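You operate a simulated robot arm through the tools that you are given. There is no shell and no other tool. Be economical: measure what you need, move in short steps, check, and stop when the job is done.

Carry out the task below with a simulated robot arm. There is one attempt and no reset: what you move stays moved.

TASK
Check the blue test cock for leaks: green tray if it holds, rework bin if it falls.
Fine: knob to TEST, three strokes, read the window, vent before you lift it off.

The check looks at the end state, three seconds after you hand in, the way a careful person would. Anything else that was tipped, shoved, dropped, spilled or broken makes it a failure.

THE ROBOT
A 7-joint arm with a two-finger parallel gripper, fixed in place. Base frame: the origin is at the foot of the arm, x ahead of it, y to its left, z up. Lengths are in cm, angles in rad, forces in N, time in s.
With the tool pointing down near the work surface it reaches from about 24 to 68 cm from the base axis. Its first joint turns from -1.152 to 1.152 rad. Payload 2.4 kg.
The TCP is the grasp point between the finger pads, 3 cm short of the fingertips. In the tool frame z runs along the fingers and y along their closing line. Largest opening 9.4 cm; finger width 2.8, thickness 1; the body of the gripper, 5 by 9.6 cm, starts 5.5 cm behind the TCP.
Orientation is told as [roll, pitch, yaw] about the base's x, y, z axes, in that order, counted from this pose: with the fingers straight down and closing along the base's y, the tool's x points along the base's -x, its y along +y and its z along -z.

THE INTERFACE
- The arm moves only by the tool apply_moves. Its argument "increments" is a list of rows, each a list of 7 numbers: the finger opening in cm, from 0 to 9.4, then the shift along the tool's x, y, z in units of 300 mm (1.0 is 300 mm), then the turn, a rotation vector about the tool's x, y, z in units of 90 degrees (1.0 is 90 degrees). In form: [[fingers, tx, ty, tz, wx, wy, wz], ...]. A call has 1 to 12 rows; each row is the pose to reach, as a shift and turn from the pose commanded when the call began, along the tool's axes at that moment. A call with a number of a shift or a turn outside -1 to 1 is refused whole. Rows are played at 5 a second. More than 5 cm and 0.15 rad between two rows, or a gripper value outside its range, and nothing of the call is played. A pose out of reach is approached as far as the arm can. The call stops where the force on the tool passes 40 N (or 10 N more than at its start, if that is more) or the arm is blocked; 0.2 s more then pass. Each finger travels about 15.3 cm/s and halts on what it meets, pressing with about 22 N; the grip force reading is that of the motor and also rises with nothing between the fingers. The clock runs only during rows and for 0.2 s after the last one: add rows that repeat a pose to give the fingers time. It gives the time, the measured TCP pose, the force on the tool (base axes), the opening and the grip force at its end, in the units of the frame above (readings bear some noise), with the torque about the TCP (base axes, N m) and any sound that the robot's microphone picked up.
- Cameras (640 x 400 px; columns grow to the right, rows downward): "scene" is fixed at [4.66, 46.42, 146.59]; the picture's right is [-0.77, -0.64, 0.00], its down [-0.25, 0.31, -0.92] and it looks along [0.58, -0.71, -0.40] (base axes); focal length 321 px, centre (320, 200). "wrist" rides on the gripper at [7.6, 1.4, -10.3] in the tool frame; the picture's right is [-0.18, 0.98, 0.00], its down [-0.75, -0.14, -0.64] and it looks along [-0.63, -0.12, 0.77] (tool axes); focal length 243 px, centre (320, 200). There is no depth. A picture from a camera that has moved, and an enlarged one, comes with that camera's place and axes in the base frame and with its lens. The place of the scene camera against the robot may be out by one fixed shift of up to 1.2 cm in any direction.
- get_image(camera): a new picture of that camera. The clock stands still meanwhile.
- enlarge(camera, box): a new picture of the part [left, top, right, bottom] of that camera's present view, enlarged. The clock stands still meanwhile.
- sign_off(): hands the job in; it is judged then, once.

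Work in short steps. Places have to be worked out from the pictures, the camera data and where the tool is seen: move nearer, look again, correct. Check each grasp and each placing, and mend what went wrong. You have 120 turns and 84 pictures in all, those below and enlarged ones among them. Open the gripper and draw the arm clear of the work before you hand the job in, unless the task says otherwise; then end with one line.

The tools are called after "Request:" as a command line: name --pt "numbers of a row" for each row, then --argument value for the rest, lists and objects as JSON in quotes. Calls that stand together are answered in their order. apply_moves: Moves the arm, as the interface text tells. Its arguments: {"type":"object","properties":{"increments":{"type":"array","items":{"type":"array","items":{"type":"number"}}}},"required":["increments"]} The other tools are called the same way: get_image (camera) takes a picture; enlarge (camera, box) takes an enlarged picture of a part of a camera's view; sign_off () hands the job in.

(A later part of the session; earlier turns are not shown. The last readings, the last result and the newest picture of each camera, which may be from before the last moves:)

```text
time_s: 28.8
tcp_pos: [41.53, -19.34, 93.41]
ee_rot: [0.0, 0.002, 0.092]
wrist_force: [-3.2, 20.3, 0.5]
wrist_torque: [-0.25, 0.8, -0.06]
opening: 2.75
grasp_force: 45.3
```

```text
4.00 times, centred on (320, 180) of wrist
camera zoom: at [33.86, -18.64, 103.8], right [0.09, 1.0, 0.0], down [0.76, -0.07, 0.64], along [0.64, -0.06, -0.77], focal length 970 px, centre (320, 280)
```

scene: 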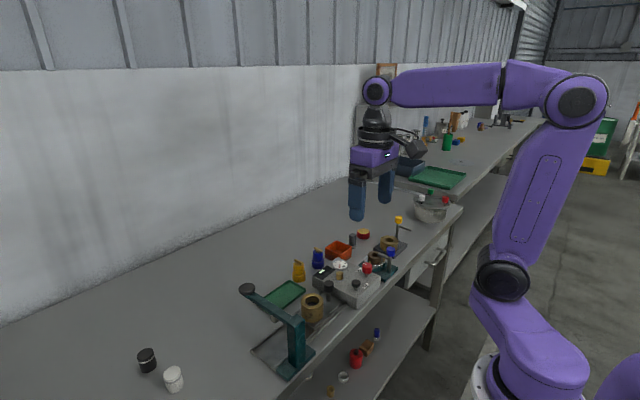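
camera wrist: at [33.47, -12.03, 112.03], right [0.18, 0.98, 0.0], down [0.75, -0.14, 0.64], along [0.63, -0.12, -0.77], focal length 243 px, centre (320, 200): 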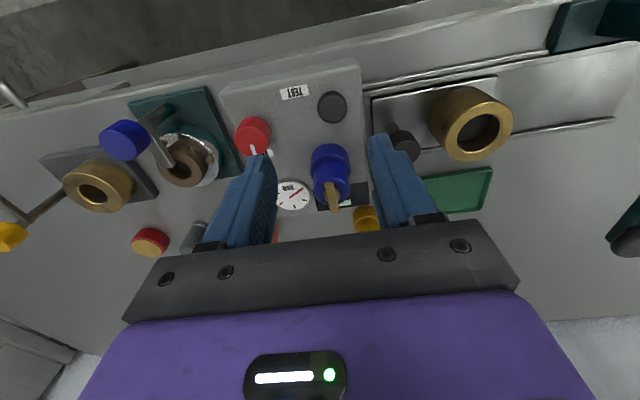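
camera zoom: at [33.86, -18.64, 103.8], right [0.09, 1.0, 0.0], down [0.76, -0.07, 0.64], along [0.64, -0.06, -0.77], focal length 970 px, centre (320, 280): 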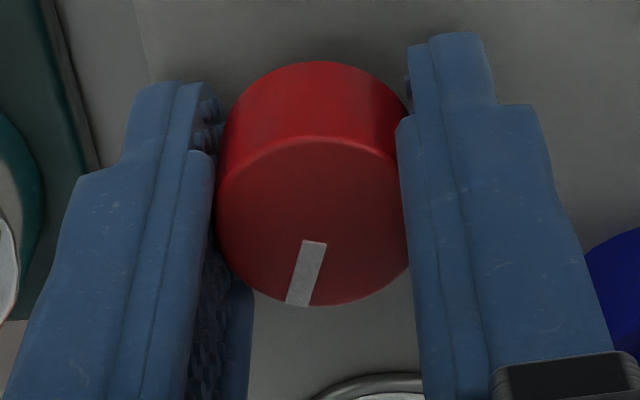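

The knob turns clockwise with the gripper at almost no torque (pointer now ≈-13°). Continue clockwise a bit and check, easing the side load.

Request:
apply_moves --pt "2.4 0 0.004 0 0 0 0.08" --pt "2.4 0 0.004 0 0 0 0.16" --pt "2.4 0 0.004 0 0 0 0.24" --pt "2.4 0 0.004 0 0 0 0.32" --pt "2.4 0 0.004 0 0 0 0.32"

Request:
enlarge --camera "wrist" --box '[260, 130, 380, 230]'

```text
time_s: 30.0
tcp_pos: [41.4, -19.29, 93.44]
ee_rot: [-0.001, -0.003, -0.414]
wrist_force: [5.6, 1.0, -12.1]
wrist_torque: [0.59, 0.59, -0.03]
opening: 2.76
grasp_force: 45.3
```

```text
4.00 times, centred on (320, 180) of wrist
camera zoom: at [35.11, -15.03, 103.76], right [0.56, 0.83, 0.0], down [0.63, -0.43, 0.64], along [0.53, -0.36, -0.77], focal length 970 px, centre (320, 280)
```

zoom: 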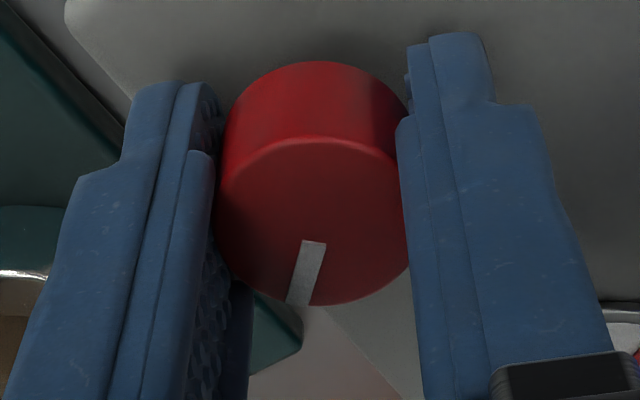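

Knob follows clockwise easily (pointer ≈-42°). I'll check the scene for knob integrity and window state before going on.

Request:
enlarge --camera "scene" --box '[310, 235, 400, 295]'

```text
6.67 times, centred on (355, 265) of scene
camera zoom: at [4.69, 46.41, 146.59], right [-0.77, -0.64, 0.0], down [-0.25, 0.31, -0.92], along [0.58, -0.71, -0.4], focal length 2138 px, centre (87, -233)
```

zoom: 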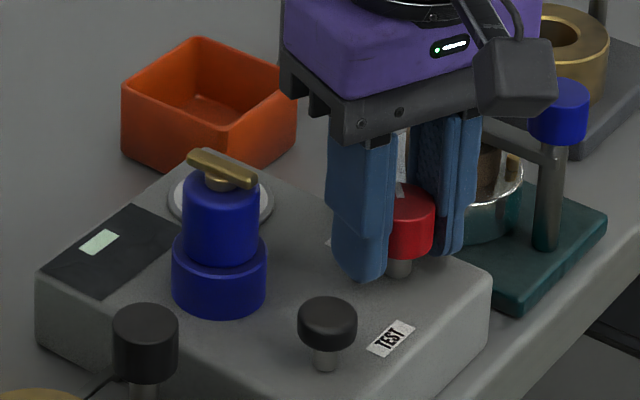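

Knob intact. Continue clockwise ~45° while watching torque.

Request:
apply_moves --pt "2.4 0 0 0 0 0 0.08" --pt "2.4 0 0 0 0 0 0.16" --pt "2.4 0 0 0 0 0 0.24" --pt "2.4 0 0 0 0 0 0.32" --pt "2.4 0 0 0 0 0 0.4" --pt "2.4 0 0 0 0 0 0.48" --pt "2.4 0 0 0 0 0 0.48"

Request:
enlarge --camera "wrist" --box '[260, 130, 380, 230]'

```text
time_s: 31.6
tcp_pos: [41.25, -19.51, 93.47]
ee_rot: [-0.002, 0.002, -1.167]
wrist_force: [-12.8, -20.0, 2.5]
wrist_torque: [0.59, 0.25, 0.37]
opening: 2.76
grasp_force: 45.0
```

```text
4.00 times, centred on (320, 180) of wrist
camera zoom: at [39.8, -11.91, 103.79], right [0.98, 0.22, 0.0], down [0.17, -0.75, 0.64], along [0.14, -0.63, -0.77], focal length 970 px, centre (320, 280)
```

zoom: 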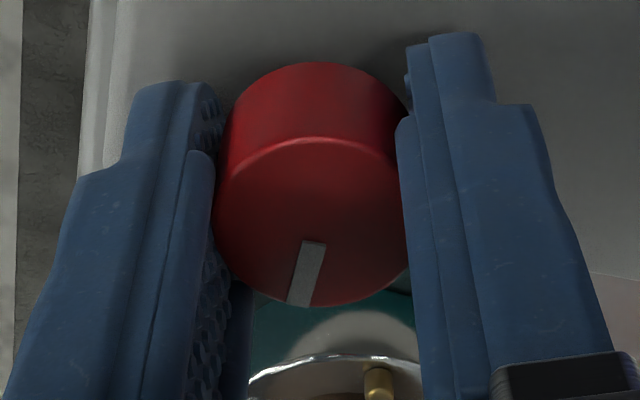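

Pointer now ≈-85°, still following clockwise. Continue toward yaw -1.57 with a small recentring.

Request:
apply_moves --pt "2.4 0 -0.004 0 0 0 0.0" --pt "2.4 0 -0.004 0 0 0 0.08" --pt "2.4 0 -0.004 0 0 0 0.16" --pt "2.4 0 -0.004 0 0 0 0.24" --pt "2.4 0 -0.004 0 0 0 0.24"

Request:
enlarge --camera "wrist" --box '[260, 130, 380, 230]'

```text
time_s: 32.8
tcp_pos: [41.25, -19.14, 93.46]
ee_rot: [-0.002, 0.002, -1.541]
wrist_force: [-10.7, -2.1, -0.8]
wrist_torque: [0.5, -0.24, 0.56]
opening: 2.78
grasp_force: 44.9
```

```text
4.00 times, centred on (320, 180) of wrist
camera zoom: at [42.63, -11.61, 103.82], right [0.99, -0.15, 0.0], down [-0.12, -0.76, 0.64], along [-0.1, -0.63, -0.77], focal length 970 px, centre (320, 280)
```

zoom: 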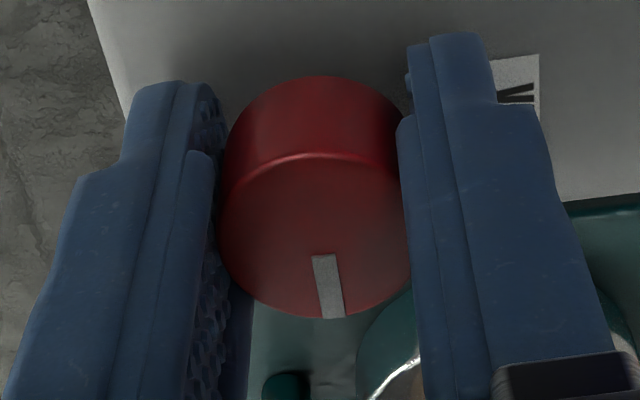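

Pointer slipped at about -90°, suggesting a stop there. Now turn counterclockwise from here and see how far the knob follows.

Request:
apply_moves --pt "2.4 0 0 0 0 0 -0.09" --pt "2.4 0 0 0 0 0 -0.18" --pt "2.4 0 0 0 0 0 -0.27" --pt "2.4 0 0 0 0 0 -0.36" --pt "2.4 0 0 0 0 0 -0.45" --pt "2.4 0 0 0 0 0 -0.54" --pt "2.4 0 0 0 0 0 -0.63" --pt "2.4 0 0 0 0 0 -0.72" --pt "2.4 0 0 0 0 0 -0.81" --pt "2.4 0 0 0 0 0 -0.9" --pt "2.4 0 0 0 0 0 -0.96"

Request:
enlarge --camera "wrist" --box '[260, 130, 380, 230]'

```text
time_s: 35.2
tcp_pos: [41.3, -19.34, 93.37]
ee_rot: [0.001, 0.004, -0.029]
wrist_force: [-15.0, 12.5, 1.6]
wrist_torque: [-0.37, 0.22, 0.04]
opening: 2.78
grasp_force: 45.3
```

```text
4.00 times, centred on (320, 180) of wrist
camera zoom: at [33.8, -17.72, 103.85], right [0.21, 0.98, 0.0], down [0.75, -0.17, 0.64], along [0.62, -0.13, -0.77], focal length 970 px, centre (320, 280)
```

zoom: 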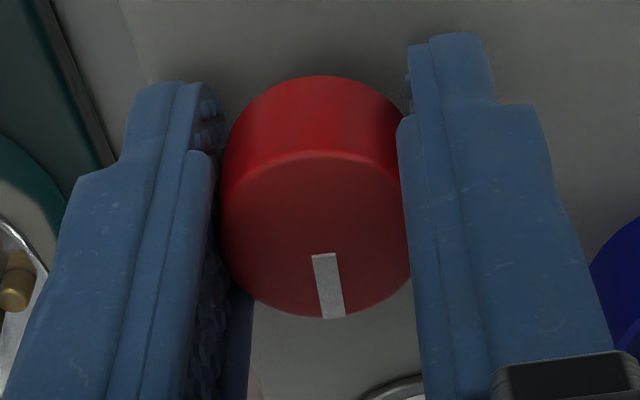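

Follows freely back to ≈-4°. Continue counterclockwise 25° more and look.

Request:
apply_moves --pt "2.4 0.003 0.003 0 0 0 -0.05" --pt "2.4 0.003 0.003 0 0 0 -0.1" --pt "2.4 0.003 0.003 0 0 0 -0.15" --pt "2.4 0.003 0.003 0 0 0 -0.2" --pt "2.4 0.003 0.003 0 0 0 -0.25" --pt "2.4 0.003 0.003 0 0 0 -0.3" --pt "2.4 0.003 0.003 0 0 0 -0.3"

Request:
enlarge --camera "wrist" --box '[260, 130, 380, 230]'

```text
time_s: 36.8
tcp_pos: [41.36, -19.42, 93.57]
ee_rot: [0.0, -0.001, 0.439]
wrist_force: [0.6, -3.0, 5.9]
wrist_torque: [0.33, 0.13, -0.71]
opening: 2.78
grasp_force: 45.2
```

```text
4.00 times, centred on (320, 180) of wrist
camera zoom: at [33.85, -21.3, 103.81], right [-0.25, 0.97, 0.0], down [0.74, 0.19, 0.64], along [0.62, 0.16, -0.77], focal length 970 px, centre (320, 280)
```

zoom: 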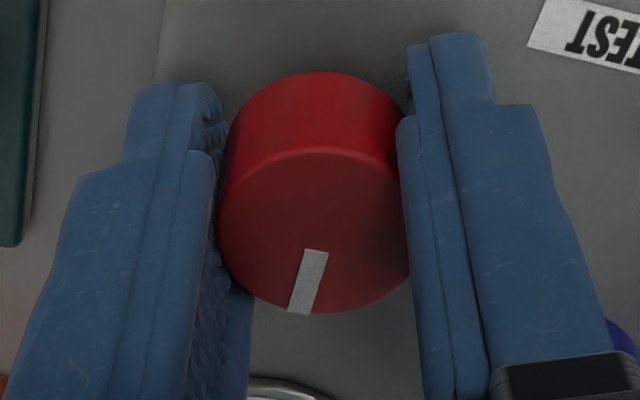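

A firm stop exists at ≈+5°, so TEST must be reached clockwise. Turn clockwise to ≈-80°, then regrip for more travel.

Request:
apply_moves --pt "2.4 0 0 0 0 0 0.09" --pt "2.4 0 0 0 0 0 0.18" --pt "2.4 0 0 0 0 0 0.27" --pt "2.4 0 0 0 0 0 0.36" --pt "2.4 0 0 0 0 0 0.45" --pt "2.4 0 0 0 0 0 0.54" --pt "2.4 0 0 0 0 0 0.63" --pt "2.4 0 0 0 0 0 0.72" --pt "2.4 0 0 0 0 0 0.81" --pt "2.4 0 0 0 0 0 0.88" --pt "4.2 0 0 0 0 0 0.88" --pt "4.2 0 0 0 0 0 0.88"

Request:
enlarge --camera "wrist" --box '[220, 80, 420, 240]'

```text
time_s: 39.4
tcp_pos: [41.24, -19.09, 93.38]
ee_rot: [0.001, 0.001, -0.944]
wrist_force: [0.9, 0.7, 0.6]
wrist_torque: [-0.01, 0.0, 0.01]
opening: 4.21
grasp_force: 0.0
```

```text
2.50 times, centred on (320, 160) of wrist
camera zoom: at [38.09, -12.2, 103.71], right [0.9, 0.43, 0.0], down [0.33, -0.69, 0.64], along [0.27, -0.58, -0.77], focal length 606 px, centre (320, 300)
```

zoom: 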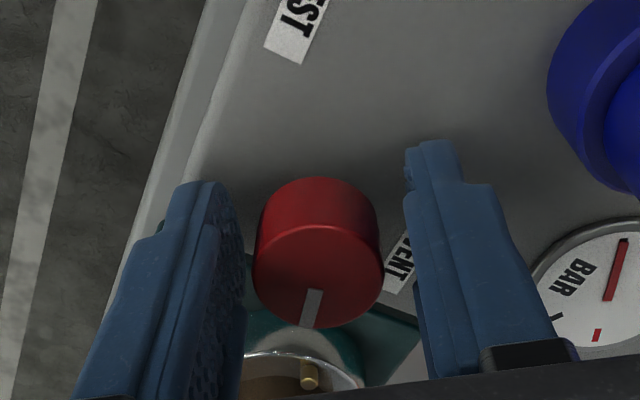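

Open grip released cleanly; pointer ≈-73°. Rotate the open gripper back (recentred by 0.18 cm) for another clockwise bite.

Request:
apply_moves --pt "4.4 0 -0.005 0 0 0 -0.09" --pt "4.4 0 -0.005 0 0 0 -0.18" --pt "4.4 0 -0.005 0 0 0 -0.27" --pt "4.4 0 -0.005 0 0 0 -0.36" --pt "4.4 0 -0.005 0 0 0 -0.45" --pt "4.4 0 -0.005 0 0 0 -0.54" --pt "4.4 0 -0.005 0 0 0 -0.63" --pt "4.4 0 -0.005 0 0 0 -0.72" --pt "4.4 0 -0.005 0 0 0 -0.81" --pt "4.4 0 -0.005 0 0 0 -0.9" --pt "4.4 0 -0.005 0 0 0 -0.95"

Request:
enlarge --camera "wrist" --box '[220, 80, 420, 240]'

```text
time_s: 41.8
tcp_pos: [41.1, -19.23, 93.48]
ee_rot: [-0.002, 0.0, 0.552]
wrist_force: [0.2, 0.1, 0.0]
wrist_torque: [0.01, -0.01, -0.01]
opening: 4.38
grasp_force: 0.0
```

```text
2.50 times, centred on (320, 160) of wrist
camera zoom: at [33.98, -22.13, 103.81], right [-0.36, 0.93, 0.0], down [0.72, 0.27, 0.64], along [0.6, 0.23, -0.77], focal length 606 px, centre (320, 300)
```

zoom: 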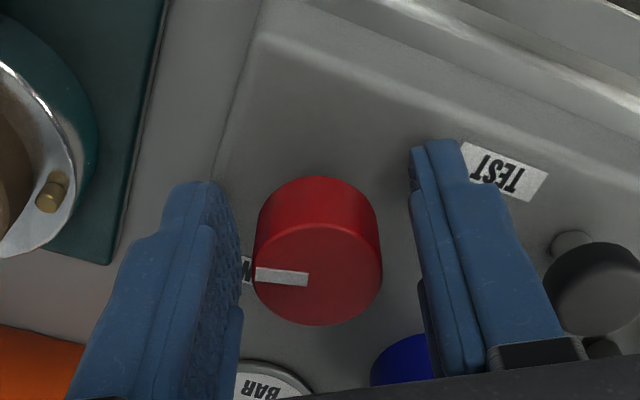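

Regrip and turn clockwise in a first portion of 40°.

Request:
apply_moves --pt "2.4 0 -0.004 0 0 0 0" --pt "2.4 0 -0.004 0 0 0 0" --pt "2.4 0 -0.004 0 0 0 0" --pt "2.4 0 -0.004 0 0 0 0.07" --pt "2.4 0 -0.004 0 0 0 0.14" --pt "2.4 0 -0.004 0 0 0 0.21" --pt "2.4 0 -0.004 0 0 0 0.28" --pt "2.4 0 -0.004 0 0 0 0.35" --pt "2.4 0 -0.004 0 0 0 0.42" --pt "2.4 0 -0.004 0 0 0 0.42"

Request:
enlarge --camera "wrist" --box '[220, 80, 420, 240]'

```text
time_s: 44.0
tcp_pos: [41.18, -19.43, 93.36]
ee_rot: [0.001, 0.002, -0.113]
wrist_force: [-4.0, 11.9, 1.2]
wrist_torque: [0.04, -0.02, 0.11]
opening: 3.06
grasp_force: 5.8
```

```text
2.50 times, centred on (320, 160) of wrist
camera zoom: at [33.95, -17.21, 103.73], right [0.29, 0.96, 0.0], down [0.73, -0.23, 0.64], along [0.61, -0.19, -0.77], focal length 606 px, centre (320, 300)
```

zoom: 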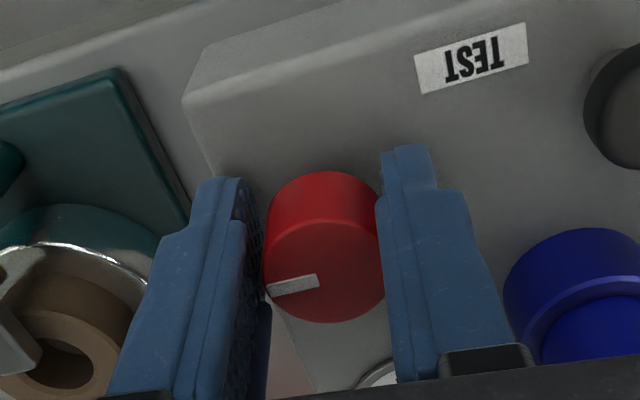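

Pointer is at ≈-90° again: that is the clockwise stop, so travel is 0 → -90°. Grip was loose this time; close again and nudge clockwise firmly to make sure it's on the stop.

Request:
apply_moves --pt "4.2 0 0 0 0 0 0" --pt "4.2 0 0.005 0 0 0 0" --pt "4.2 0 0.005 0 0 0 0" --pt "1.5 0 0.005 0 0 0 0" --pt "1.5 0 0.005 0 0 0 0" --pt "1.5 0 0.005 0 0 0 0" --pt "1.5 0 0.005 0 0 0 0.06" --pt "1.5 0 0.005 0 0 0 0.12" --pt "1.5 0 0.005 0 0 0 0.18" --pt "1.5 0 0.005 0 0 0 0.18"

Request:
enlarge --camera "wrist" --box '[220, 80, 420, 240]'

```text
time_s: 46.2
tcp_pos: [41.08, -19.35, 93.41]
ee_rot: [0.0, 0.001, -0.395]
wrist_force: [-1.1, 6.1, 4.6]
wrist_torque: [0.32, 0.11, 0.73]
opening: 2.74
grasp_force: 45.2
```

```text
2.50 times, centred on (320, 160) of wrist
camera zoom: at [34.86, -15.08, 103.75], right [0.55, 0.84, 0.0], down [0.64, -0.42, 0.64], along [0.54, -0.35, -0.77], focal length 606 px, centre (320, 300)
```

zoom: 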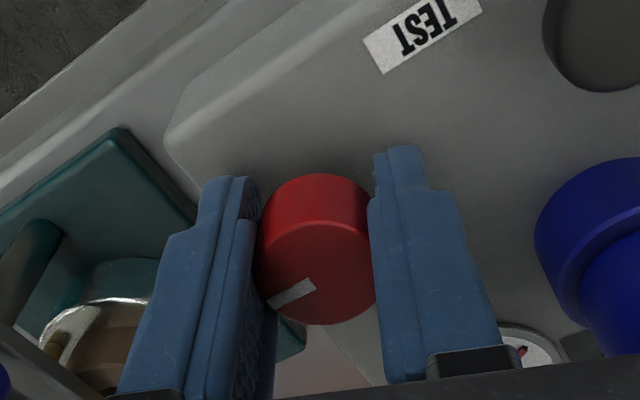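

Knob firmly at the clockwise stop (0.73 N·m). Release, rise, and look at gauge and window.

Request:
apply_moves --pt "1.5 0 0 0 0 0 -0.04" --pt "4.4 0 0 0 0 0 -0.04" --pt "4.4 0 0 0 0 0 -0.04" --pt "4.4 0 0 -0.1 0 0 -0.04" --pt "4.4 0 0 -0.2 0 0 -0.12" --pt "4.4 0 0 -0.27 0 0 -0.2" --pt "4.4 0 0 -0.27 0 0 -0.25" --pt "4.4 0 0 -0.27 0 0 -0.25"

Request:
enlarge --camera "scene" --box '[300, 240, 390, 300]'

Request:
enlarge --camera "wrist" --box '[180, 50, 500, 250]'

```text
time_s: 48.0
tcp_pos: [41.15, -19.4, 101.45]
ee_rot: [0.0, -0.003, 0.002]
wrist_force: [0.4, 0.4, 1.0]
wrist_torque: [-0.02, -0.01, -0.02]
opening: 4.4
grasp_force: 0.0
```

```text
6.67 times, centred on (345, 270) of scene
camera zoom: at [4.66, 46.42, 146.59], right [-0.77, -0.64, 0.0], down [-0.25, 0.31, -0.92], along [0.58, -0.71, -0.4], focal length 2138 px, centre (153, -267)
```

zoom: 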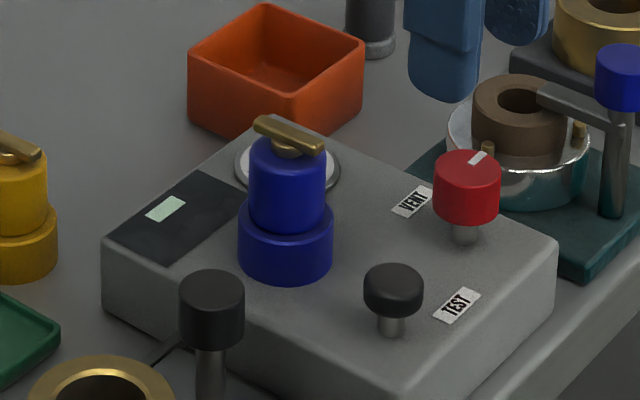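

```text
2.00 times, centred on (340, 150) of wrist
camera zoom: at [33.77, -18.06, 111.83], right [0.18, 0.98, 0.0], down [0.75, -0.14, 0.64], along [0.63, -0.12, -0.77], focal length 485 px, centre (280, 300)
```

zoom: 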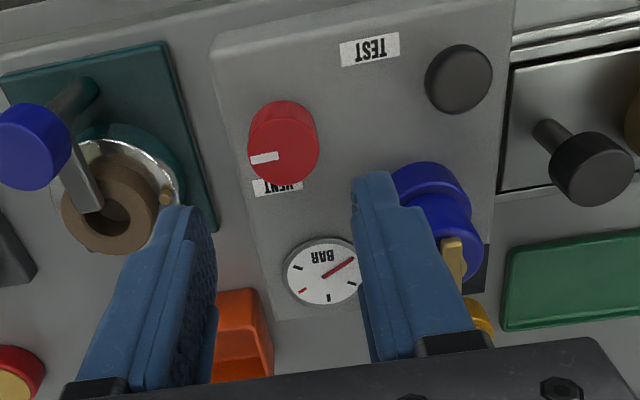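

Pointer now at -y, gauge unchanged. The test is functional: one press of the black plunger and see if the gauge needle moves. Move above it with fingers closed.

Request:
apply_moves --pt "0 0.02 0.1 0 0 0 0" --pt "0 0.033 0.2 0 0 0 0" --pt "0 0.033 0.23 0.0 0 0 0" --pt "0 0.033 0.23 0.07 0 0 0" --pt "0 0.033 0.23 0.13 0 0 0" --pt "0 0.033 0.23 0.13 0 0 0"

Request:
enlarge --camera "wrist" --box '[220, 80, 420, 240]'

Request:
enlarge --camera "scene" --box '[300, 240, 390, 300]'

```text
time_s: 49.4
tcp_pos: [40.35, -12.49, 97.53]
ee_rot: [0.0, 0.0, 0.0]
wrist_force: [0.3, -0.3, -0.6]
wrist_torque: [-0.02, -0.01, 0.0]
opening: 0.0
grasp_force: 22.0
```

```text
2.50 times, centred on (320, 160) of wrist
camera zoom: at [32.86, -11.06, 107.86], right [0.18, 0.98, 0.0], down [0.75, -0.14, 0.64], along [0.63, -0.12, -0.77], focal length 606 px, centre (320, 300)
```

zoom: 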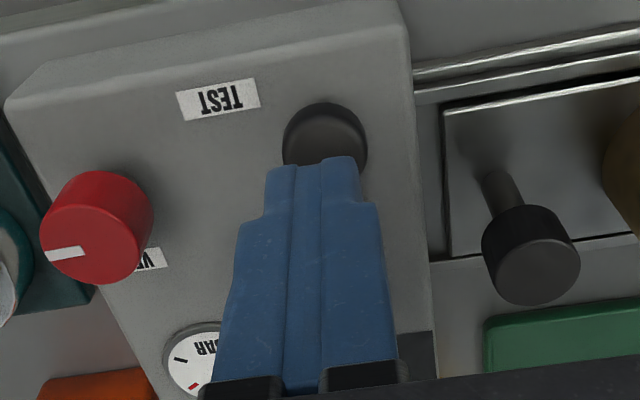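

```text
6.67 times, centred on (345, 270) of scene
camera zoom: at [4.66, 46.42, 146.59], right [-0.77, -0.64, 0.0], down [-0.25, 0.31, -0.92], along [0.58, -0.71, -0.4], focal length 2138 px, centre (153, -267)
```

zoom: 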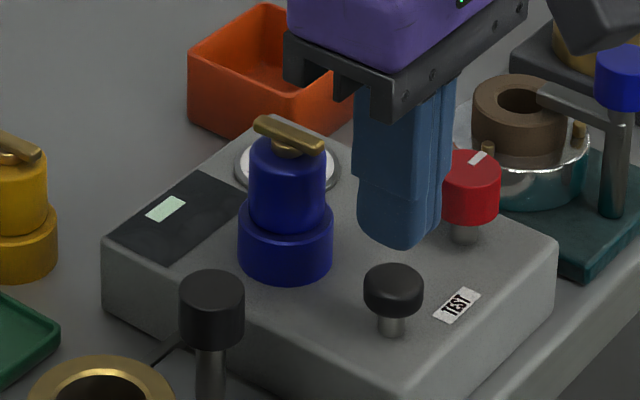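

Fingertips are just above the plunger. Shift 0.2 cm and press down slowly.

Request:
apply_moves --pt "0 -0.004 0.006 0.02 0 0 0" --pt "0 -0.004 0.006 0.04 0 0 0" --pt "0 -0.004 0.006 0.06 0 0 0" --pt "0 -0.004 0.006 0.075 0 0 0" --pt "0 -0.004 0.006 0.09 0 0 0"

Request:
enlarge --camera "scene" --box '[300, 240, 390, 300]'

Request:
enlarge --camera "wrist" --box '[200, 120, 300, 220]'

```text
time_s: 50.6
tcp_pos: [40.29, -12.26, 94.98]
ee_rot: [-0.002, -0.001, -0.001]
wrist_force: [1.8, -1.5, 2.8]
wrist_torque: [-0.05, 0.0, 0.04]
opening: 0.0
grasp_force: 22.0
heard: click
```

```text
6.67 times, centred on (345, 270) of scene
camera zoom: at [4.66, 46.42, 146.59], right [-0.77, -0.64, 0.0], down [-0.25, 0.31, -0.92], along [0.58, -0.71, -0.4], focal length 2138 px, centre (153, -267)
```

zoom: 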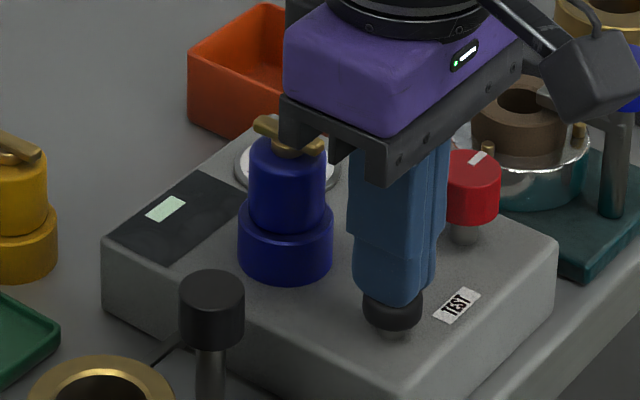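

```text
4.00 times, centred on (250, 170) of wrist
camera zoom: at [32.81, -10.85, 105.28], right [0.19, 0.98, 0.0], down [0.75, -0.14, 0.64], along [0.63, -0.12, -0.77], focal length 970 px, centre (600, 320)
```

zoom: 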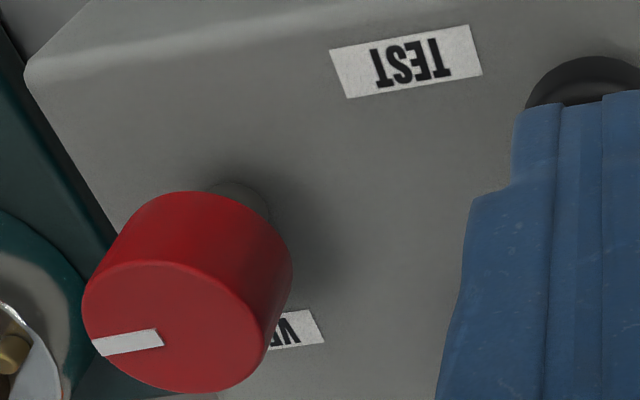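

Heard a click with low force: a stroke registered. Raise and read the gauge.

Request:
apply_moves --pt "0 0 0 -0.05 0 0 0" --pt "0 0 0 -0.1 0 0 0" --pt "0 0 0 -0.1 0 0 0"

Request:
enlarge --camera "wrist" --box '[200, 140, 380, 260]'

Request:
enlarge --camera "scene" --box '[312, 252, 352, 280]'

```text
time_s: 51.4
tcp_pos: [40.21, -12.28, 97.8]
ee_rot: [-0.001, -0.001, 0.0]
wrist_force: [0.1, -0.7, -0.1]
wrist_torque: [-0.03, 0.01, 0.03]
opening: 0.01
grasp_force: 22.1
```

```text
3.33 times, centred on (290, 200) of wrist
camera zoom: at [32.73, -10.85, 108.22], right [0.18, 0.98, 0.0], down [0.75, -0.14, 0.64], along [0.63, -0.12, -0.77], focal length 809 px, centre (420, 200)
```

zoom: 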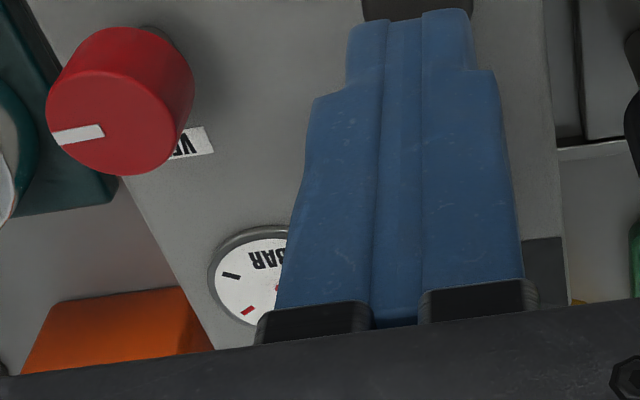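

```text
14.29 times, centred on (332, 266) of scene
camera zoom: at [4.66, 46.42, 146.59], right [-0.77, -0.64, 0.0], down [-0.25, 0.31, -0.92], along [0.58, -0.71, -0.4], focal length 4583 px, centre (149, -743)
```

zoom: 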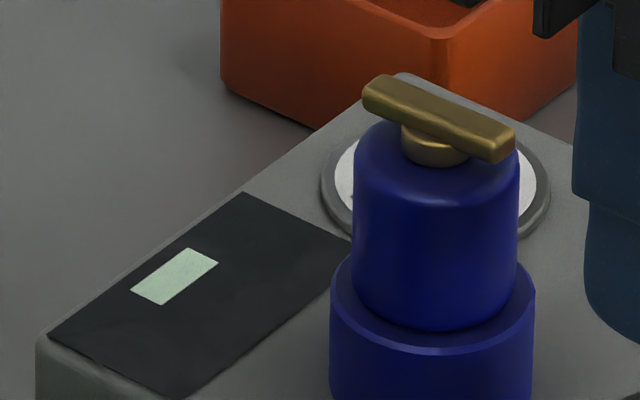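

Gauge is hidden by the fingers; sidestep to see it.

Request:
apply_moves --pt "0 -0.03 0.1 -0.1 0 0 0" --pt "0 -0.06 0.18 -0.13 0 0 0" --pt "0 -0.06 0.18 -0.13 0 0 0"

Request:
enlarge --camera "wrist" --box '[180, 80, 380, 230]'

```text
time_s: 52.2
tcp_pos: [42.06, -6.98, 101.43]
ee_rot: [0.0, -0.001, -0.003]
wrist_force: [-0.3, -0.6, 0.6]
wrist_torque: [0.01, -0.02, 0.01]
opening: 0.0
grasp_force: 22.0
```

```text
2.67 times, centred on (280, 155) of wrist
camera zoom: at [34.56, -5.58, 111.87], right [0.19, 0.98, 0.0], down [0.75, -0.14, 0.64], along [0.63, -0.12, -0.77], focal length 647 px, centre (427, 320)
```

zoom: 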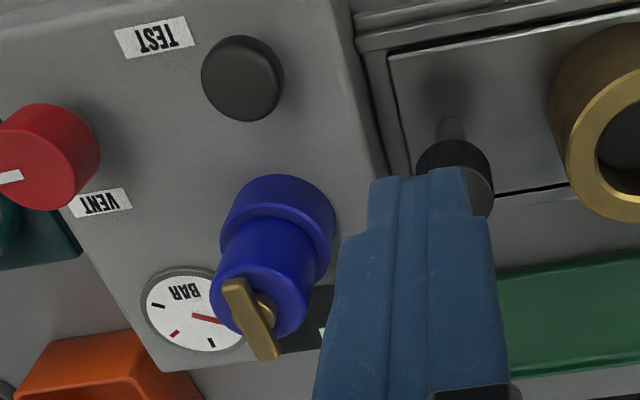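

The needle has moved up with one stroke, so pressure is held: this is TEST. Second stroke, same press.

Request:
apply_moves --pt "0 0.03 -0.09 0 0 0 0" --pt "0 0.06 -0.18 0.03 0 0 0" --pt "0 0.06 -0.18 0.13 0 0 0" --pt "0 0.06 -0.18 0.18 0 0 0" --pt "0 0.06 -0.18 0.205 0 0 0" --pt "0 0.06 -0.18 0.23 0 0 0" --pt "0 0.06 -0.18 0.23 0 0 0" --pt "0 0.06 -0.18 0.18 0 0 0" --pt "0 0.06 -0.18 0.13 0 0 0" --pt "0 0.06 -0.18 0.13 0 0 0"

```text
time_s: 54.4
tcp_pos: [40.45, -12.28, 97.86]
ee_rot: [0.0, 0.0, 0.0]
wrist_force: [0.4, 0.8, 0.1]
wrist_torque: [-0.03, -0.03, 0.0]
opening: 0.01
grasp_force: 22.3
heard: click
```

Second click. Third stroke, then sidestep to read.

Request:
apply_moves --pt "0 0 0 0.05 0 0 0" --pt "0 0 0 0.075 0 0 0" --pt "0 0 0 0.1 0 0 0" --pt "0 0 0 0.1 0 0 0" --pt "0 0 0 0.05 0 0 0" --pt "0 0 0 0 0 0 0" --pt "0 -0.03 0.1 -0.1 0 0 0" --pt "0 -0.06 0.18 -0.13 0 0 0" --pt "0 -0.06 0.18 -0.13 0 0 0"

Request:
enlarge --camera "wrist" --box '[180, 80, 380, 230]'

Request:
enlarge --camera "scene" --box '[312, 252, 352, 280]'

```text
time_s: 56.4
tcp_pos: [42.3, -6.82, 101.8]
ee_rot: [0.001, -0.001, -0.002]
wrist_force: [0.4, 0.5, 0.8]
wrist_torque: [0.04, 0.01, 0.0]
opening: 0.0
grasp_force: 21.5
heard: click
```

```text
2.67 times, centred on (280, 155) of wrist
camera zoom: at [34.86, -5.44, 112.15], right [0.18, 0.98, 0.0], down [0.75, -0.14, 0.64], along [0.63, -0.12, -0.77], focal length 647 px, centre (427, 320)
```

zoom: 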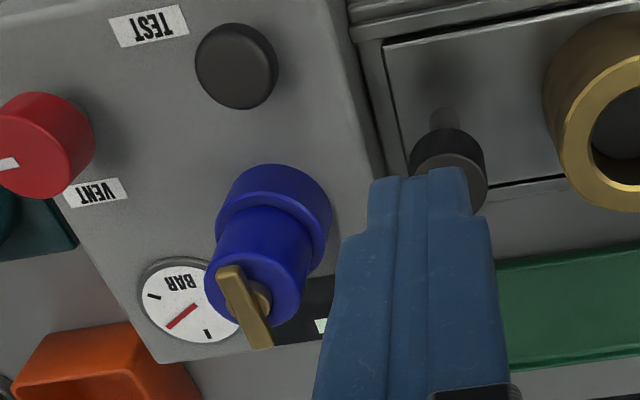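

```text
14.29 times, centred on (332, 266) of scene
camera zoom: at [4.66, 46.42, 146.59], right [-0.77, -0.64, 0.0], down [-0.25, 0.31, -0.92], along [0.58, -0.71, -0.4], focal length 4583 px, centre (149, -743)
```

zoom: 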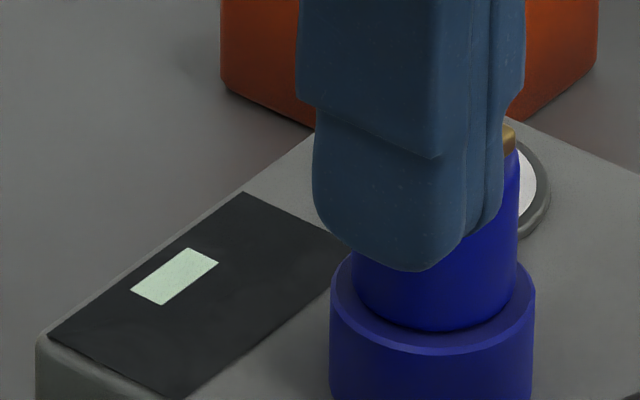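

Needle is on the red mark. Wait and watch whether it holds and what the window shows.

Request:
apply_moves --pt "0 0 0 0 0 0 0" --pt "0 0 0 0 0 0 0" --pt "0 0 0 0 0 0 0" --pt "0 0 0 0 0 0 0" --pt "0 0 0 0 0 0 0" --pt "0 0 0 0 0 0 0" --pt "0 0 0 0 0 0 0" --pt "0 0 0 0 0 0 0" --pt "0 0 0 0 0 0 0" --pt "0 0 0 0 0 0 0" --pt "0 0 0 0 0 0 0" --pt "0 0 0 0 0 0 0"

Request:
enlarge --camera "scene" --box '[312, 252, 352, 280]'

Request:
enlarge --camera "wrist" --box '[210, 150, 310, 225]'

```text
time_s: 59.0
tcp_pos: [42.31, -7.0, 101.76]
ee_rot: [0.0, 0.002, 0.0]
wrist_force: [0.2, -0.8, 0.3]
wrist_torque: [-0.01, -0.04, 0.01]
opening: 0.01
grasp_force: 21.9
```

```text
14.29 times, centred on (332, 266) of scene
camera zoom: at [4.66, 46.42, 146.59], right [-0.77, -0.64, 0.0], down [-0.25, 0.31, -0.92], along [0.58, -0.71, -0.4], focal length 4583 px, centre (149, -743)
```

zoom: 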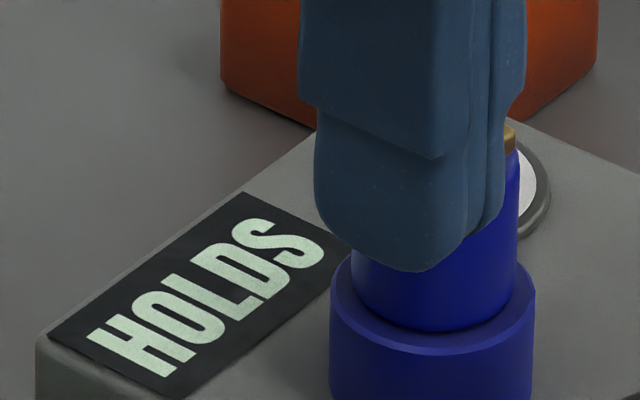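

```text
5.33 times, centred on (260, 188) of wrist
camera zoom: at [34.85, -5.47, 112.13], right [0.18, 0.98, 0.0], down [0.75, -0.14, 0.64], along [0.63, -0.12, -0.77], focal length 1294 px, centre (640, 267)
```

zoom: 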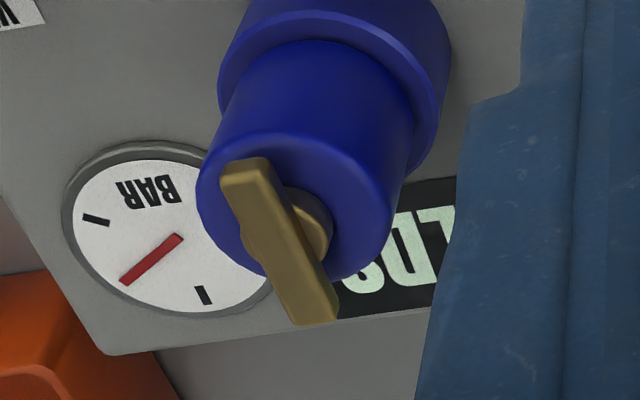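

Window reads HOLDS → green tray. Now vent: return above the red knob, pre-rotated clockwise.

Request:
apply_moves --pt "4.6 0.005 -0.08 0 0 0 0.08" --pt "4.6 0.01 -0.16 0 0 0 0.16" --pt "4.6 0.02 -0.24 0 0 0 0.24" --pt "4.6 0.03 -0.32 0 0 0 0.32" --pt "4.6 0.035 -0.413 0 0 0 0.4" --pt "4.6 0.035 -0.413 0 0 0 0.48" --pt "4.6 0.035 -0.413 0.1 0 0 0.57" --pt "4.6 0.035 -0.413 0.1 0 0 0.57"

Request:
enlarge --camera "wrist" --box '[220, 60, 420, 220]'

```text
time_s: 60.8
tcp_pos: [41.19, -19.06, 98.93]
ee_rot: [0.0, 0.002, -0.9]
wrist_force: [0.0, -0.3, -0.4]
wrist_torque: [0.03, -0.01, 0.01]
opening: 4.61
grasp_force: 0.1
```

```text
2.50 times, centred on (320, 140) of wrist
camera zoom: at [37.73, -12.3, 109.14], right [0.88, 0.47, 0.0], down [0.36, -0.68, 0.64], along [0.3, -0.57, -0.77], focal length 606 px, centre (320, 350)
```

zoom: 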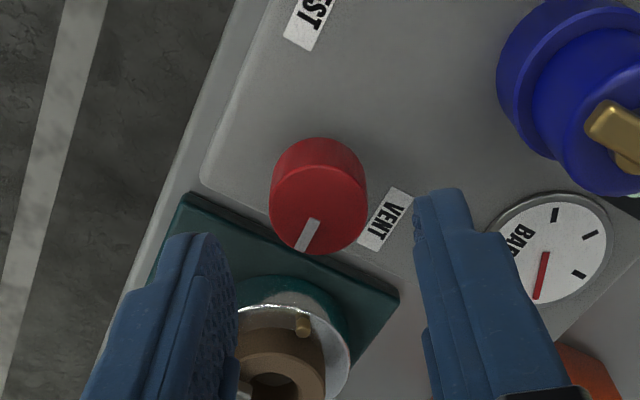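

Well centred. Descend, grip and turn counterclockwise to VENT.

Request:
apply_moves --pt "4.6 -0.008 0 0.07 0 0 0" --pt "4.6 -0.008 0 0.13 0 0 0" --pt "4.6 -0.008 0 0.182 0 0 0" --pt "4.6 -0.008 0 0.182 0 0 0" --pt "2 -0.008 0 0.182 0 0 0" --pt "2 -0.008 0 0.182 0 0 0" --pt "2 -0.008 0 0.182 0 0 0"

Request:
apply_moves --pt "2 0 0 0 0 0 -0.09" --pt "2 0 0 0 0 0 -0.18" --pt "2 0 0 0 0 0 -0.27" --pt "2 0 0 0 0 0 -0.36" --pt "2 0 0 0 0 0 -0.45" --pt "2 0 0 0 0 0 -0.54" --pt "2 0 0 0 0 0 -0.63" --pt "2 0 0 0 0 0 -0.72" --pt "2 0 0 0 0 0 -0.81" --pt "2 0 0 0 0 0 -0.9" --pt "2 0 0 0 0 0 -0.98" --pt "2 0 0 0 0 0 -0.98"

Request:
enlarge --camera "wrist" --box '[220, 80, 420, 240]'

```text
time_s: 62.4
tcp_pos: [41.43, -19.29, 93.27]
ee_rot: [0.0, 0.0, -0.896]
wrist_force: [6.7, 4.0, -11.4]
wrist_torque: [-0.92, -0.59, -0.01]
opening: 2.76
grasp_force: 45.5
```

```text
time_s: 63.0
tcp_pos: [41.24, -19.23, 93.28]
ee_rot: [0.0, 0.0, -0.635]
wrist_force: [6.1, -1.2, -8.6]
wrist_torque: [-0.02, 0.37, 0.0]
opening: 2.77
grasp_force: 45.3
stopped in row 3: the force on the tool passed its limit at 41 N (the readings are from after the stop); the commanded pose is now the measured one
```

```text
2.50 times, centred on (320, 160) of wrist
camera zoom: at [36.13, -13.7, 103.54], right [0.73, 0.68, 0.0], down [0.52, -0.56, 0.64], along [0.44, -0.47, -0.77], focal length 606 px, centre (320, 300)
```

zoom: 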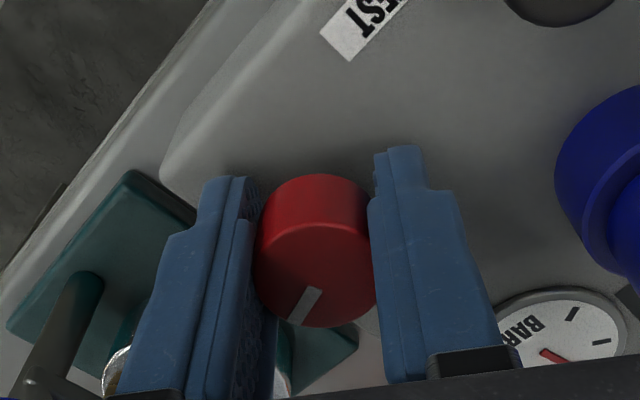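

It's following; a transient side force stopped the call. Ease slightly upward and continue slower.

Request:
apply_moves --pt "2 0 0 -0.003 0 0 -0.06" --pt "2 0 0 -0.003 0 0 -0.12" --pt "2 0 0 -0.003 0 0 -0.18" --pt "2 0 0 -0.003 0 0 -0.24" --pt "2 0 0 -0.003 0 0 -0.3" --pt "2 0 0 -0.003 0 0 -0.36" --pt "2 0 0 -0.003 0 0 -0.42" --pt "2 0 0 -0.003 0 0 -0.48" --pt "2 0 0 -0.003 0 0 -0.54" --pt "2 0 0 -0.003 0 0 -0.6" --pt "2 0 0 -0.003 0 0 -0.66" --pt "2 0 0 -0.003 0 0 -0.72"

Request:
enlarge --camera "wrist" --box '[220, 80, 420, 240]'

```text
time_s: 65.6
tcp_pos: [41.19, -19.23, 93.34]
ee_rot: [0.002, 0.001, 0.498]
wrist_force: [5.4, -5.5, -26.4]
wrist_torque: [0.0, -0.15, 0.01]
opening: 2.72
grasp_force: 45.0
```

```text
2.50 times, centred on (320, 160) of wrist
camera zoom: at [34.01, -21.77, 103.69], right [-0.31, 0.95, 0.0], down [0.73, 0.24, 0.64], along [0.61, 0.2, -0.77], focal length 606 px, centre (320, 300)
```

zoom: 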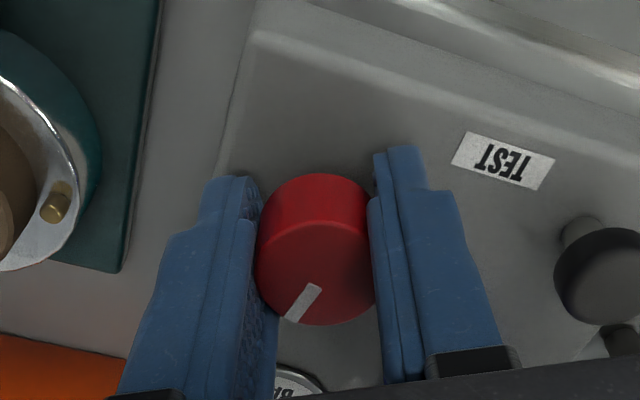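

Pointer ≈-9°. A last 12° to bring it fully to VENT.

Request:
apply_moves --pt "2 0 0 -0.003 0 0 -0.04" --pt "2 0 0 -0.003 0 0 -0.08" --pt "2 0 0 -0.003 0 0 -0.12" --pt "4.4 0 0 -0.003 0 0 -0.12" --pt "4.4 0 0 -0.003 0 0 -0.12" --pt "4.4 0 0 -0.1 0 0 -0.06" --pt "4.4 0 0 -0.2 0 0 0.02" --pt "4.4 0 0 -0.27 0 0 0.1" --pt "4.4 0 0 -0.27 0 0 0.18" --pt "4.4 0 0 -0.27 0 0 0.26" --pt "4.4 0 0 -0.27 0 0 0.318" --pt "4.4 0 0 -0.27 0 0 0.318"

Request:
enlarge --camera "wrist" --box '[180, 50, 500, 250]'

```text
time_s: 68.2
tcp_pos: [41.21, -19.33, 101.44]
ee_rot: [0.001, 0.001, -0.005]
wrist_force: [-0.7, -0.6, 0.1]
wrist_torque: [0.0, 0.02, 0.02]
opening: 4.4
grasp_force: 0.0
```

```text
2.00 times, centred on (340, 150) of wrist
camera zoom: at [33.72, -17.88, 111.75], right [0.19, 0.98, 0.0], down [0.75, -0.14, 0.64], along [0.63, -0.12, -0.77], focal length 485 px, centre (280, 300)
```

zoom: 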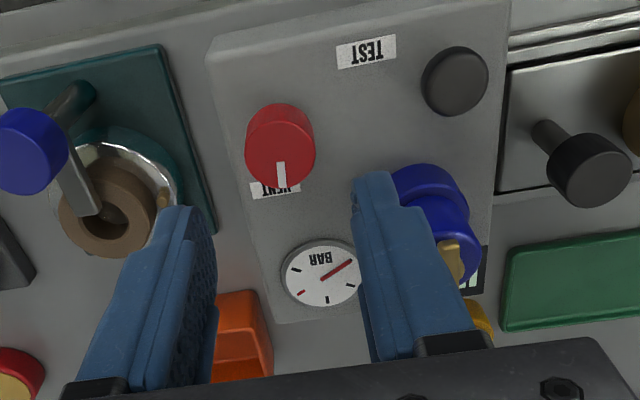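

Vented: gauge at zero, pointer at VENT. Move over the cock and look before descending.

Request:
apply_moves --pt "5.8 -0.1 0.1 0 0 0 0" --pt "5.8 -0.192 0.196 0 0 0 0" --pt "5.8 -0.192 0.196 0.08 0 0 0" --pt "5.8 -0.192 0.196 0.08 0 0 0"

Request:
get_image --camera "wrist"

Request:
enlarge --camera "scene" --box '[300, 235, 380, 285]'

```text
time_s: 69.2
tcp_pos: [47.08, -13.71, 98.8]
ee_rot: [0.001, 0.005, -0.004]
wrist_force: [0.3, 0.4, 0.3]
wrist_torque: [-0.03, 0.03, 0.02]
opening: 5.81
grasp_force: 0.0
```

```text
13 pictures are left
camera wrist: at [39.6, -12.27, 109.2], right [0.19, 0.98, 0.0], down [0.75, -0.14, 0.64], along [0.63, -0.12, -0.77], focal length 243 px, centre (320, 200)
```

wrist: 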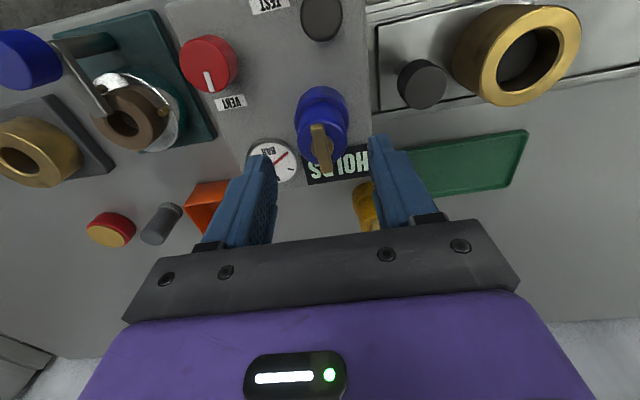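

```text
8.00 times, centred on (340, 260) of scene
camera zoom: at [4.66, 46.42, 146.59], right [-0.77, -0.64, 0.0], down [-0.25, 0.31, -0.92], along [0.58, -0.71, -0.4], focal length 2566 px, centre (160, -280)
```

zoom: 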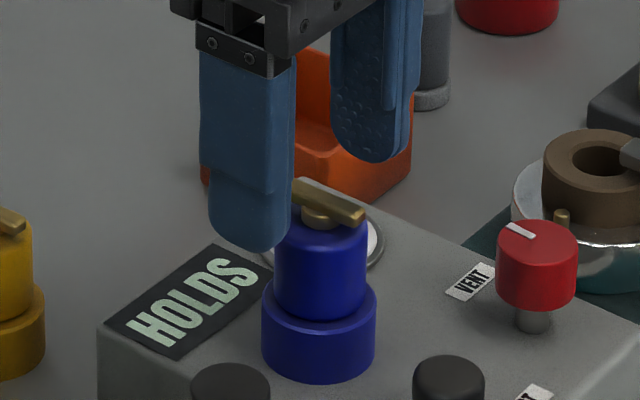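

Aligned. Descend, grip the collar.

Request:
apply_moves --pt "5.8 0 0.004 0.08 0 0 0" --pt "5.8 0 0.004 0.15 0 0 0" --pt "5.8 0 0.004 0.192 0 0 0" --pt "5.8 0 0.004 0.192 0 0 0" --pt "3 0 0.004 0.192 0 0 0" --pt "3 0 0.004 0.192 0 0 0" --pt "3 0 0.004 0.192 0 0 0"

```text
time_s: 70.8
tcp_pos: [46.97, -13.34, 93.18]
ee_rot: [-0.001, 0.001, -0.003]
wrist_force: [0.4, -0.4, -0.8]
wrist_torque: [0.03, 0.01, -0.02]
opening: 3.91
grasp_force: 21.6
```

Collar gripped (3.91). Lift straight up 9 cm, slowly at first.

Request:
apply_moves --pt "3 0 0 -0.02 0 0 0" --pt "3 0 0 -0.05 0 0 0" --pt "3 0 0 -0.08 0 0 0" --pt "3 0 0 -0.16 0 0 0" --pt "3 0 0 -0.24 0 0 0" --pt "3 0 0 -0.3 0 0 0" --pt "3 0 0 -0.3 0 0 0"

Request:
enlarge --camera "scene" --box '[260, 215, 380, 305]'

```text
time_s: 72.4
tcp_pos: [47.2, -13.04, 102.19]
ee_rot: [0.001, 0.001, -0.001]
wrist_force: [0.1, -0.2, -0.7]
wrist_torque: [-0.01, -0.01, 0.02]
opening: 3.91
grasp_force: 21.9
```

```text
4.44 times, centred on (320, 260) of scene
camera zoom: at [4.66, 46.42, 146.59], right [-0.77, -0.64, 0.0], down [-0.25, 0.31, -0.92], along [0.58, -0.71, -0.4], focal length 1426 px, centre (320, -67)
```

zoom: 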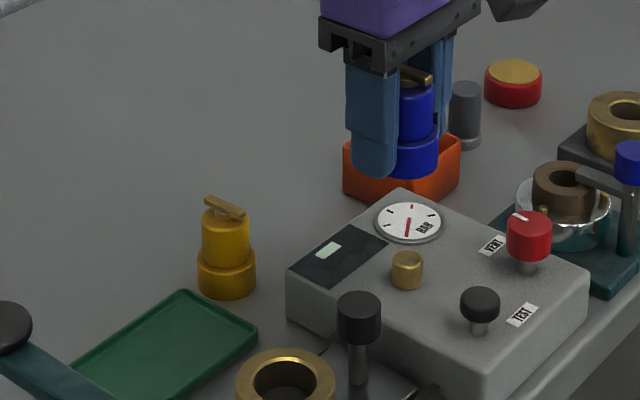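

Lifted clean. Move over the green tray centre (56.6,-1), lower to 95 and look.

Request:
apply_moves --pt "3 -0.08 0.1 0 0 0 0" --pt "3 -0.16 0.2 0 0 0 0" --pt "3 -0.24 0.3 0 0 0 0" --pt "3 -0.317 0.41 0.0 0 0 0" --pt "3 -0.317 0.41 0.12 0 0 0" --pt "3 -0.317 0.41 0.24 0 0 0" --pt "3 -0.317 0.41 0.24 0 0 0"

Request:
get_image --camera "wrist"

Request:
enlarge --camera "scene" --box '[230, 235, 350, 325]'

```text
time_s: 74.0
tcp_pos: [56.53, -1.18, 95.0]
ee_rot: [0.001, 0.001, -0.004]
wrist_force: [-0.6, 0.3, -2.3]
wrist_torque: [-0.01, -0.04, -0.01]
opening: 3.92
grasp_force: 22.4
```

```text
10 pictures are left
camera wrist: at [48.98, 0.17, 105.29], right [0.19, 0.98, 0.0], down [0.75, -0.14, 0.64], along [0.63, -0.12, -0.77], focal length 243 px, centre (320, 200)
```

wrist: 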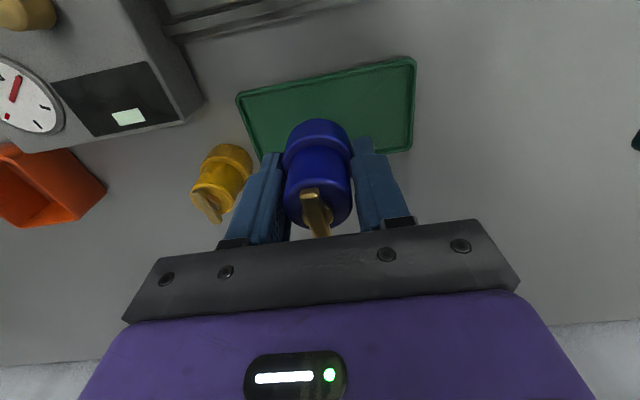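

```text
4.44 times, centred on (290, 280) of scene
camera zoom: at [4.66, 46.42, 146.59], right [-0.77, -0.64, 0.0], down [-0.25, 0.31, -0.92], along [0.58, -0.71, -0.4], focal length 1426 px, centre (453, -156)
```

zoom: 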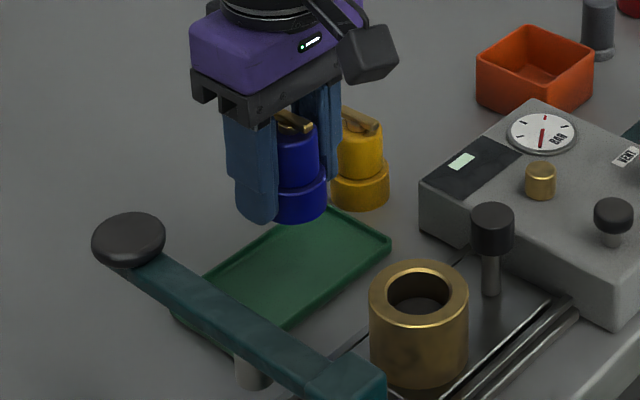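

Tray spans x 53.3–60.1, y -6.8–5.7; cock is above its middle. Lower slowly until contact.

Request:
apply_moves --pt "3 -0.003 0.01 0.06 0 0 0" --pt "3 -0.003 0.01 0.12 0 0 0" --pt "3 -0.003 0.01 0.155 0 0 0" --pt "3 -0.003 0.01 0.163 0 0 0" --pt "3 -0.003 0.01 0.171 0 0 0" --pt "3 -0.003 0.01 0.178 0 0 0"

Request:
enlarge --camera "scene" --box '[250, 255, 330, 315]'

```text
time_s: 75.4
tcp_pos: [56.53, -0.88, 89.6]
ee_rot: [0.002, -0.001, -0.003]
wrist_force: [-0.4, -0.9, -1.9]
wrist_torque: [0.01, -0.02, 0.0]
opening: 3.93
grasp_force: 21.8
```

```text
6.67 times, centred on (290, 285) of scene
camera zoom: at [4.66, 46.42, 146.59], right [-0.77, -0.64, 0.0], down [-0.25, 0.31, -0.92], along [0.58, -0.71, -0.4], focal length 2138 px, centre (520, -367)
```

zoom: 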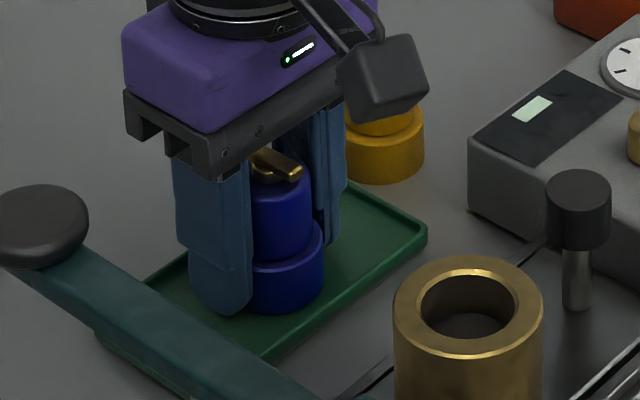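

Almost down. Final millimetres until contact force appears.

Request:
apply_moves --pt "3 0 0 0.004 0 0 0" --pt "3 0 0 0.008 0 0 0" --pt "3 0 0 0.011 0 0 0"

```text
time_s: 76.2
tcp_pos: [56.69, -0.9, 89.53]
ee_rot: [0.0, 0.0, -0.004]
wrist_force: [-3.3, 0.2, 10.9]
wrist_torque: [-0.18, 0.19, -0.04]
opening: 3.92
grasp_force: 22.1
```

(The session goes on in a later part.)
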